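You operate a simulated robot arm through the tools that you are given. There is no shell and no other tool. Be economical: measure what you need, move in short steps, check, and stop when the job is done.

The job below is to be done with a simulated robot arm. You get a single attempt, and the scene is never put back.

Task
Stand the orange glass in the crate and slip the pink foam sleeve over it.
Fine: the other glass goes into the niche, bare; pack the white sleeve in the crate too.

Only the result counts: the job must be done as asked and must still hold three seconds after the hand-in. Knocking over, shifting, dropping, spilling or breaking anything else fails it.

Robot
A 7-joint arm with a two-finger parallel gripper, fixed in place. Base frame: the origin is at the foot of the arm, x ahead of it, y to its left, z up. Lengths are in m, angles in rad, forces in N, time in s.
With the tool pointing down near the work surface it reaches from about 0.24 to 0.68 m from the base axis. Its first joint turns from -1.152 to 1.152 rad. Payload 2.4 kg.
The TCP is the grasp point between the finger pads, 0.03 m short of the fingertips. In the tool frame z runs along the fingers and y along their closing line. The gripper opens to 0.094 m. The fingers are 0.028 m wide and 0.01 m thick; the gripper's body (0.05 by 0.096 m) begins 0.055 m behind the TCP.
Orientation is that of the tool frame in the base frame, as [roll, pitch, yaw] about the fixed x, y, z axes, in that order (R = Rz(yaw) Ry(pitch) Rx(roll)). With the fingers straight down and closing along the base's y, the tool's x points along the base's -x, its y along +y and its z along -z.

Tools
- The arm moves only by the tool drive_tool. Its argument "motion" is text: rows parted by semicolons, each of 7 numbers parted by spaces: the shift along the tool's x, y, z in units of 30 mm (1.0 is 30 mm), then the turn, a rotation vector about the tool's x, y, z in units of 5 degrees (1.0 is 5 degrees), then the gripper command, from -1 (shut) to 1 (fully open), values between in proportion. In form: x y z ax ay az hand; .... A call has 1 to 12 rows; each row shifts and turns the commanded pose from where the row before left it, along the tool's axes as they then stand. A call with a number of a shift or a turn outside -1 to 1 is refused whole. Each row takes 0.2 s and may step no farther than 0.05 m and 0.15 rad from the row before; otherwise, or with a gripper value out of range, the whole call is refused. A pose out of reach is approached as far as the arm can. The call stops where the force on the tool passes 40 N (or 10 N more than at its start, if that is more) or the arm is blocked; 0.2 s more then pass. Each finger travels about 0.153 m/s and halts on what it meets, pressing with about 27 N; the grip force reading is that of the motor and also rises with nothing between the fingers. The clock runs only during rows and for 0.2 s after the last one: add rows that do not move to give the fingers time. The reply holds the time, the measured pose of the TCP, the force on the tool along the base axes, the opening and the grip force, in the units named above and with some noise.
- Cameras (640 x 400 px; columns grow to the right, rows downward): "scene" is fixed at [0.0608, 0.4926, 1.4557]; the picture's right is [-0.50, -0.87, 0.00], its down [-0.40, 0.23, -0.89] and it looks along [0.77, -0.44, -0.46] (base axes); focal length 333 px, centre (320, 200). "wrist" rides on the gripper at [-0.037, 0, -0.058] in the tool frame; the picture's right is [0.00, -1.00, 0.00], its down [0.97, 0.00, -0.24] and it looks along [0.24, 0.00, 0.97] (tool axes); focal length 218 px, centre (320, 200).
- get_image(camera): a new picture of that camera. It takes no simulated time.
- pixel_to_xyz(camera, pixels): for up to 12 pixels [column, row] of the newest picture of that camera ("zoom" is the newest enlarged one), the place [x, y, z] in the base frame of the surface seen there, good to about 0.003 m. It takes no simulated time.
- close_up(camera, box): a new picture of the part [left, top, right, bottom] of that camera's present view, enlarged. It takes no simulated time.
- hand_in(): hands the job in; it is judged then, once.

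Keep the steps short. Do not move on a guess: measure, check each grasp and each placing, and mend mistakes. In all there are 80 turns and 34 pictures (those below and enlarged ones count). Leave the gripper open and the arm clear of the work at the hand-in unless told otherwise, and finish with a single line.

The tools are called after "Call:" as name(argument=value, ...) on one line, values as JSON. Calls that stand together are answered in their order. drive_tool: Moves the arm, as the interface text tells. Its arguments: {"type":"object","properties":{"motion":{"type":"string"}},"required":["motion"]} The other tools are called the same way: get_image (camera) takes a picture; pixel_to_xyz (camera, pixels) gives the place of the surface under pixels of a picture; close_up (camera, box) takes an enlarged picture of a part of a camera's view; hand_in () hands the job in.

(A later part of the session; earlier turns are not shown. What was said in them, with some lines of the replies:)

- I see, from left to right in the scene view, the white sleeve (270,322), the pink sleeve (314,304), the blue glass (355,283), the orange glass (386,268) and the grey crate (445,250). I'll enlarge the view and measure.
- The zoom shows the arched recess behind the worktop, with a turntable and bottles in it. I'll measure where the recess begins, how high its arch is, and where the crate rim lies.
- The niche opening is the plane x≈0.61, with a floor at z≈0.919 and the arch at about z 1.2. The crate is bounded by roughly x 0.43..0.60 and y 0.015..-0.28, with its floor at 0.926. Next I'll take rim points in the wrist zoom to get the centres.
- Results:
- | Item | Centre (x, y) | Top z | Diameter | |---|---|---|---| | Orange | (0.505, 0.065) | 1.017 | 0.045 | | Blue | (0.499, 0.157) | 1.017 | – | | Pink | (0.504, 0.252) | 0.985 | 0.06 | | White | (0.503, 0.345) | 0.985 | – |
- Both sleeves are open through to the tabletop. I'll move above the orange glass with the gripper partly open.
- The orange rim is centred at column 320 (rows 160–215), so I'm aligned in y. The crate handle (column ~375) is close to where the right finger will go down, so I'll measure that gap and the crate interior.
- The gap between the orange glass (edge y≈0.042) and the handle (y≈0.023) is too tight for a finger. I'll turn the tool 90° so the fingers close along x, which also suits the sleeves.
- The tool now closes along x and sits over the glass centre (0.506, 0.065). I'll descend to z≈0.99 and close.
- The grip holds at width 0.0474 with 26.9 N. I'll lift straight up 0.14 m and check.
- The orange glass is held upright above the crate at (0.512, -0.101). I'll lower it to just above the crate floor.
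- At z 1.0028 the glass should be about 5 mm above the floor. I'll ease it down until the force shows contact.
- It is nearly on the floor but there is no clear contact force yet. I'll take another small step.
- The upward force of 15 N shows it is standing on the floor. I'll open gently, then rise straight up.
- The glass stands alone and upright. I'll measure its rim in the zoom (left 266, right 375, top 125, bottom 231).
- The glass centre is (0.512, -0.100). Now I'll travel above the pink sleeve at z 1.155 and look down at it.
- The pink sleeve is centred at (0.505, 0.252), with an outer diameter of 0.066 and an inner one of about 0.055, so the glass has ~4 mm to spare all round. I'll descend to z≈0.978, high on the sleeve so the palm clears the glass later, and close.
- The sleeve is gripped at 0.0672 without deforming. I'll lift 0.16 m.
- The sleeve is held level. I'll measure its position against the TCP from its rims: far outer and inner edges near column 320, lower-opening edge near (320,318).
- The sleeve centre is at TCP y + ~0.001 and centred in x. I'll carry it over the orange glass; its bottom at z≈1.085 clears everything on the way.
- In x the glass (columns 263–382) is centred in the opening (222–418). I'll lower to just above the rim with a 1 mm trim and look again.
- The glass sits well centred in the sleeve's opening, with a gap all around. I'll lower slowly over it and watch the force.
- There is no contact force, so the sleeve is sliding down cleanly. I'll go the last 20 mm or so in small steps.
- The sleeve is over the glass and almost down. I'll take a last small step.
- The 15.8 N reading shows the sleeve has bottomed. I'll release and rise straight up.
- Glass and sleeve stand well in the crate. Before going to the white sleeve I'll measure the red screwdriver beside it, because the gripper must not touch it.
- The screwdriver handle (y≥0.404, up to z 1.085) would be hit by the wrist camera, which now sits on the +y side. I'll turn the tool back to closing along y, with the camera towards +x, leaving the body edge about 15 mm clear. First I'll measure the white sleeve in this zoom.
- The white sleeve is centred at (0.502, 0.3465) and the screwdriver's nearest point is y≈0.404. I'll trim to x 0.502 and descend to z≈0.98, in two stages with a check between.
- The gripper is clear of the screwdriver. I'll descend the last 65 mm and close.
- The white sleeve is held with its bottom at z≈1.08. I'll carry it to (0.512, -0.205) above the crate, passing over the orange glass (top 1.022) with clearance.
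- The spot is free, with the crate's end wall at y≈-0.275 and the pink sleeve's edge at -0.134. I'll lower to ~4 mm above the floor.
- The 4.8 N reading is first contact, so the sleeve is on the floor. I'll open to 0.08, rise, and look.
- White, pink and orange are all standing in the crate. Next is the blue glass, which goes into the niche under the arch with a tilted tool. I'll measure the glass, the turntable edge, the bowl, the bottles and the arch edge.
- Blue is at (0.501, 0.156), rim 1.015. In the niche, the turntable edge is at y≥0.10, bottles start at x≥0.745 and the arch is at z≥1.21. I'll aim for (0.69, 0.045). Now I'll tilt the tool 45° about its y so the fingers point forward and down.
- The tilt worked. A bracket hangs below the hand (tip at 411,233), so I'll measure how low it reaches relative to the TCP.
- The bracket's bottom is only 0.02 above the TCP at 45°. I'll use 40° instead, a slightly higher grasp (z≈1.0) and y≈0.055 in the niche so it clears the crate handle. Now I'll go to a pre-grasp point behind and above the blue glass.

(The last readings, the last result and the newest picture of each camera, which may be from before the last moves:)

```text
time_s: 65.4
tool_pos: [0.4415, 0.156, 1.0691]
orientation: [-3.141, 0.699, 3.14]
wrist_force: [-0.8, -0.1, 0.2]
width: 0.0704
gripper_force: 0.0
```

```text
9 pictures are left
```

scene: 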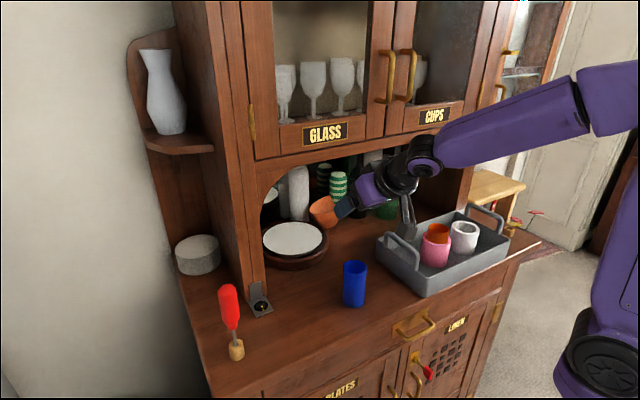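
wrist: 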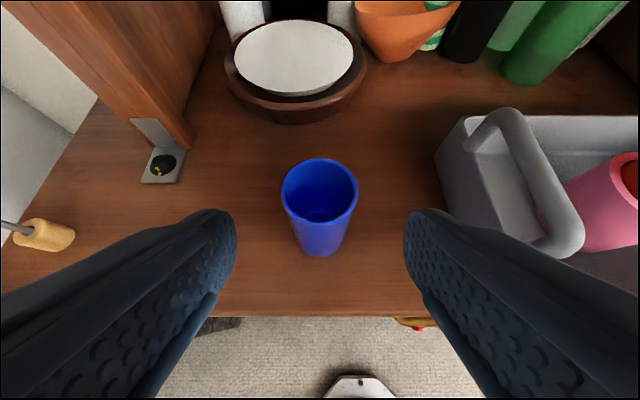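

The glass is centred between the fingers (column 320). I'll advance 90 mm along the fingers and close.

Call:
drive_tool(motion="0 0 0.75 0 0 0 0.5; 0 0 0.75 0 0 0 0.5; 0 0 0.75 0 0 0 0.5; 0 0 0.75 0 0 0 0.5; 0 0 0 0 0 0 0.5")

Call:
close_up(camera="scene", box=[290, 190, 450, 310])

```text
time_s: 66.6
tool_pos: [0.4992, 0.1552, 0.9991]
orientation: [3.141, 0.698, 3.141]
wrist_force: [0.4, -0.9, -0.5]
width: 0.0705
gripper_force: 0.1
```

```text
3.33 times, centred on (370, 250) of scene
```

zoom: 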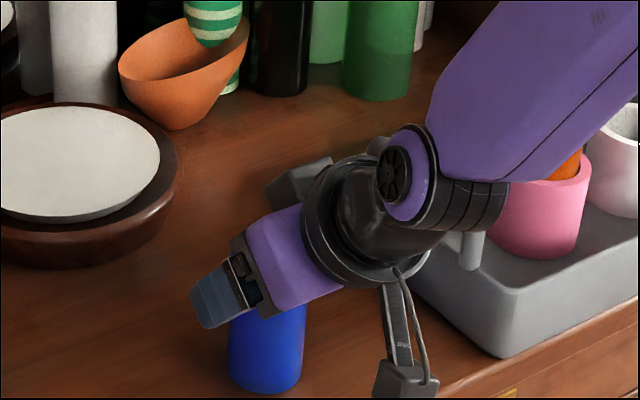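

The fingers straddle the glass. Closing.

Call:
drive_tool(motion="0 0 0 0 0 0 0.2; 0 0 0 0 0 0 -0.2; 0 0 0 0 0 0 -0.4; 0 0 0 0 0 0 -0.4")

```text
time_s: 67.6
tool_pos: [0.4997, 0.1555, 1.0007]
orientation: [-3.14, 0.7, -3.141]
wrist_force: [1.8, -0.2, 6.2]
width: 0.051
gripper_force: 27.3
```

Gripped at 0.051 with 27 N. I'll lift 30 mm vertically and check that it hangs upright.

Call:
drive_tool(motion="-0.214 0 -0.255 0 0 0 -0.4; -0.214 0 -0.255 0 0 0 -0.4; -0.214 0 -0.255 0 0 0 -0.4; 0 0 0 0 0 0 -0.4")

Call:
close_up(camera="scene", box=[290, 190, 450, 310])

```text
time_s: 68.6
tool_pos: [0.4993, 0.155, 1.0304]
orientation: [-3.141, 0.695, 3.141]
wrist_force: [0.4, -0.6, -1.7]
width: 0.051
gripper_force: 26.6
```

```text
3.33 times, centred on (370, 250) of scene
```

zoom: 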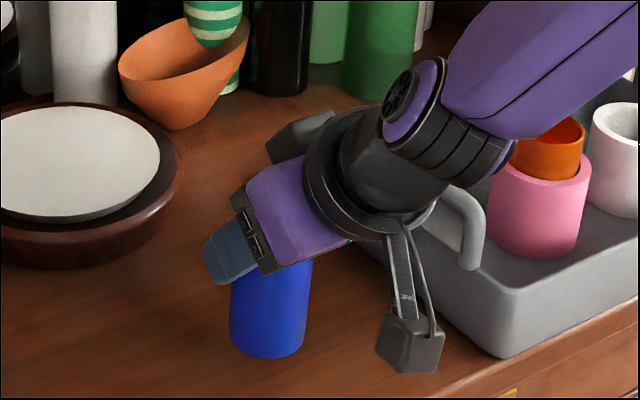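

The glass hangs upright. I'll raise 15 mm more, then glide forward and right into the niche to (0.68, 0.055).

Call:
drive_tool(motion="-0.32 0 -0.383 0 0 0 -0.4; -0.575 -0.417 0.4825 0 0 0 -0.4; -0.575 -0.417 0.4825 0 0 0 -0.4; -0.575 -0.417 0.4825 0 0 0 -0.4; -0.575 -0.417 0.4825 0 0 0 -0.4; 0 0 0 0 0 0 -0.4")

Call:
get_image(camera="scene")

```text
time_s: 70.0
tool_pos: [0.5915, 0.1045, 1.045]
orientation: [-3.14, 0.698, -3.141]
wrist_force: [0.1, -0.3, -1.9]
width: 0.0508
gripper_force: 26.6
```

```text
6 pictures are left
```

scene: 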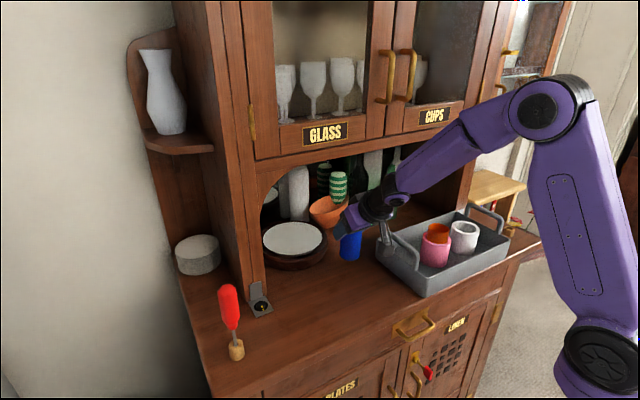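

All clear so far. I'll check the bracket (near 383,235) against the handle before the second half.

Call:
pixel_to_xyz(camera="scene", pixels=[[383, 240], [379, 232], [386, 244], [390, 236], [396, 232], [385, 225], [405, 195], [400, 185], [345, 255], [350, 235]])

```text
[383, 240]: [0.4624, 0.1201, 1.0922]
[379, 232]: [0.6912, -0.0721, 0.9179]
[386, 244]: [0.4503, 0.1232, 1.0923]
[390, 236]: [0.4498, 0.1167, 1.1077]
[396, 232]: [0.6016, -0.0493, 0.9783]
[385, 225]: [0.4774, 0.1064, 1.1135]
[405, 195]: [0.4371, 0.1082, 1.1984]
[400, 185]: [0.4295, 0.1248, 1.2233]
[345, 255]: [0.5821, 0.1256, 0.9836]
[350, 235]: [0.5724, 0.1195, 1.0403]
```

The bracket bottom is at z≈1.09 (TCP + 0.043), so it stays above the handle (1.028) even after lowering. I'll continue into the niche.

Call:
drive_tool(motion="-0.575 -0.417 0.4825 0 0 0 -0.4; -0.575 -0.417 0.4825 0 0 0 -0.4; -0.575 -0.417 0.4825 0 0 0 -0.4; -0.575 -0.417 0.4825 0 0 0 -0.4; 0 0 0 0 0 0 -0.4")

Call:
close_up(camera="scene", box=[270, 140, 450, 275])

```text
time_s: 71.2
tool_pos: [0.6808, 0.0554, 1.0445]
orientation: [-3.141, 0.698, 3.141]
wrist_force: [-1.2, -0.7, -2.0]
width: 0.051
gripper_force: 27.2
```

```text
2.96 times, centred on (360, 208) of scene
```

zoom: 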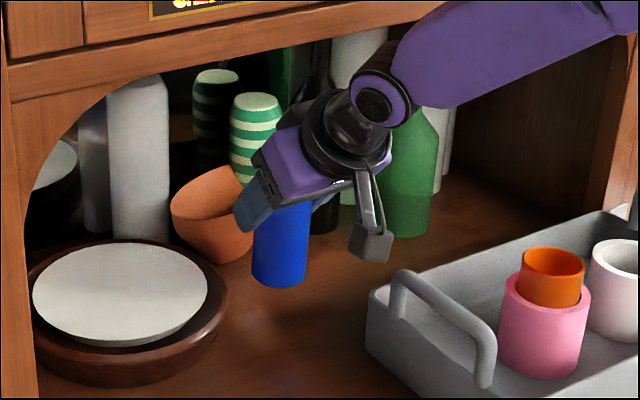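

The glass is inside the niche at (0.681, 0.055), clear of bowl, bottles and turntable. I'll lower 42 mm vertically.

Call:
drive_tool(motion="0.22 0 0.27 0 0 0 -0.4; 0.22 0 0.27 0 0 0 -0.4; 0.22 0 0.27 0 0 0 -0.4; 0.2 0 0.235 0 0 0 -0.4; 0 0 0 0 0 0 -0.4")

```text
time_s: 72.4
tool_pos: [0.6808, 0.0544, 1.0034]
orientation: [-3.141, 0.697, 3.14]
wrist_force: [-0.1, -0.6, -1.4]
width: 0.051
gripper_force: 27.5
```

Not touching yet. I'll take small 1–2 mm steps.

Call:
drive_tool(motion="0.032 0 0.038 0 0 0 -0.4; 0.021 0 0.026 0 0 0 -0.4; 0 0 0 0 0 0 -0.4")

```text
time_s: 73.2
tool_pos: [0.6808, 0.0542, 1.0015]
orientation: [-3.141, 0.699, 3.139]
wrist_force: [-0.9, -0.1, -1.3]
width: 0.0508
gripper_force: 26.9
```

Call:
drive_tool(motion="0.021 0 0.026 0 0 0 -0.4; 0 0 0 0 0 0 -0.4; 0 0 0 0 0 0 -0.4")

```text
time_s: 74.0
tool_pos: [0.6812, 0.0532, 0.9996]
orientation: [-3.141, 0.697, -3.14]
wrist_force: [-0.1, -0.3, -1.2]
width: 0.051
gripper_force: 27.1
```

Call:
drive_tool(motion="0.021 0 0.026 0 0 0 -0.4; 0 0 0 0 0 0 -0.4; 0 0 0 0 0 0 -0.4")

```text
time_s: 74.8
tool_pos: [0.6813, 0.0552, 0.9993]
orientation: [3.141, 0.701, 3.141]
wrist_force: [-0.4, -0.5, 6.3]
width: 0.0509
gripper_force: 26.8
```

The 6.3 N reading is contact with the niche floor. I'll open to ~0.064 and back out along the finger axis.

Call:
drive_tool(motion="0 0 0 0 0 0 0.2; 0 0 0 0 0 0 0.36; 0 0 0 0 0 0 0.36")

Call:
drive_tool(motion="0 0 -0.4 0 0 0 0.36; 0 0 -0.6 0 0 0 0.36; 0 0 -0.8 0 0 0 0.36; 0 0 -0.8 0 0 0 0.36; 0.3 0 -0.8 0 0 0 0.36; 0.4 0 -0.8 0 0 0 0.36; 0.4 0 -0.8 0 0 0 0.36; 0 0 0 0 0 0 0.36")

Call:
get_image(camera="scene")

```text
time_s: 75.6
tool_pos: [0.6802, 0.0549, 0.9999]
orientation: [3.14, 0.698, 3.141]
wrist_force: [0.5, -0.1, 1.1]
width: 0.0639
gripper_force: 0.1
```

```text
time_s: 77.4
tool_pos: [0.5584, 0.0542, 1.0951]
orientation: [3.141, 0.697, 3.141]
wrist_force: [-0.1, -0.1, 0.8]
width: 0.0639
gripper_force: 0.2
```

```text
4 pictures are left
```

scene: 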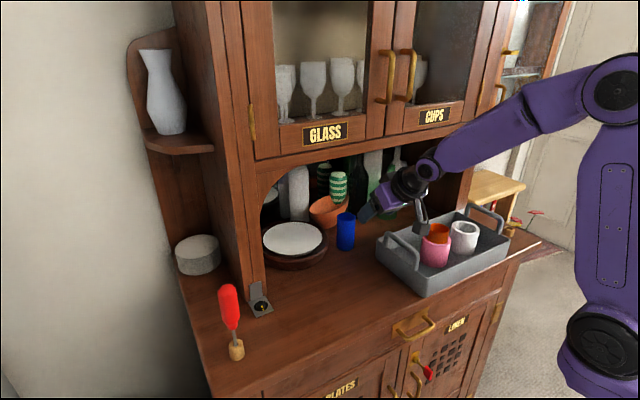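

The blue glass stands in the niche. I'll back the arm away, up and clear, open the gripper, and check.

Call:
drive_tool(motion="0 0.2 -0.84 0 0 0 0.5; 0 0.2 -0.84 0 0 0 0.7; 0 0.2 -0.84 0 0 0 1; 0 0.2 -0.84 0 0 0 1; 0 0.2 -0.84 0 0 0 1; 0 0.2 -0.84 0 0 0 1; 0 0 0 0 0 0 1; 0 0 0 0 0 0 1; 0 0 0 0 0 0 1")

Call:
close_up(camera="scene", box=[220, 160, 540, 360])

Call:
pixel_to_xyz(camera="zoom", pixels=[[252, 150], [252, 165], [252, 110], [240, 115], [264, 115], [430, 200], [440, 140], [490, 160], [430, 180]])

```text
time_s: 79.4
tool_pos: [0.464, 0.0896, 1.2089]
orientation: [3.141, 0.698, 3.141]
wrist_force: [0.2, -0.7, -0.7]
width: 0.0942
gripper_force: 0.0
```

```text
2.00 times, centred on (380, 260) of scene
```

zoom: 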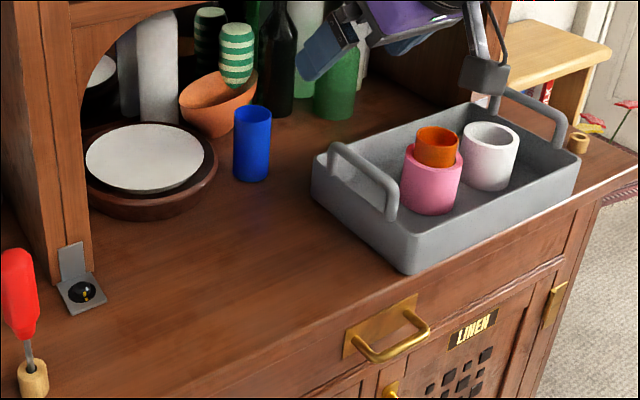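

```text
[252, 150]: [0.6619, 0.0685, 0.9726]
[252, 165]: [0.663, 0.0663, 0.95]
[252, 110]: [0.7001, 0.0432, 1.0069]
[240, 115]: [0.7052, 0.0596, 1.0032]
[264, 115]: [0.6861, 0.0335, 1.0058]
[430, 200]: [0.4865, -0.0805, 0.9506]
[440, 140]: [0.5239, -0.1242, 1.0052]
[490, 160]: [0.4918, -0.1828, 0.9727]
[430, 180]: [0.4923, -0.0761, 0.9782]
```

Blue stands upright and bare in the niche at (0.68, 0.055). In the crate, the orange glass wears the pink sleeve and the white sleeve stands beside it. Nothing else has moved, the gripper is open and the arm is clear, so I'm handing in.

Call:
hand_in()

```text
The job is handed in.
```

The orange glass stands in the crate inside the pink sleeve, with the white sleeve beside it; the blue glass stands bare in the niche, and the job is handed in.
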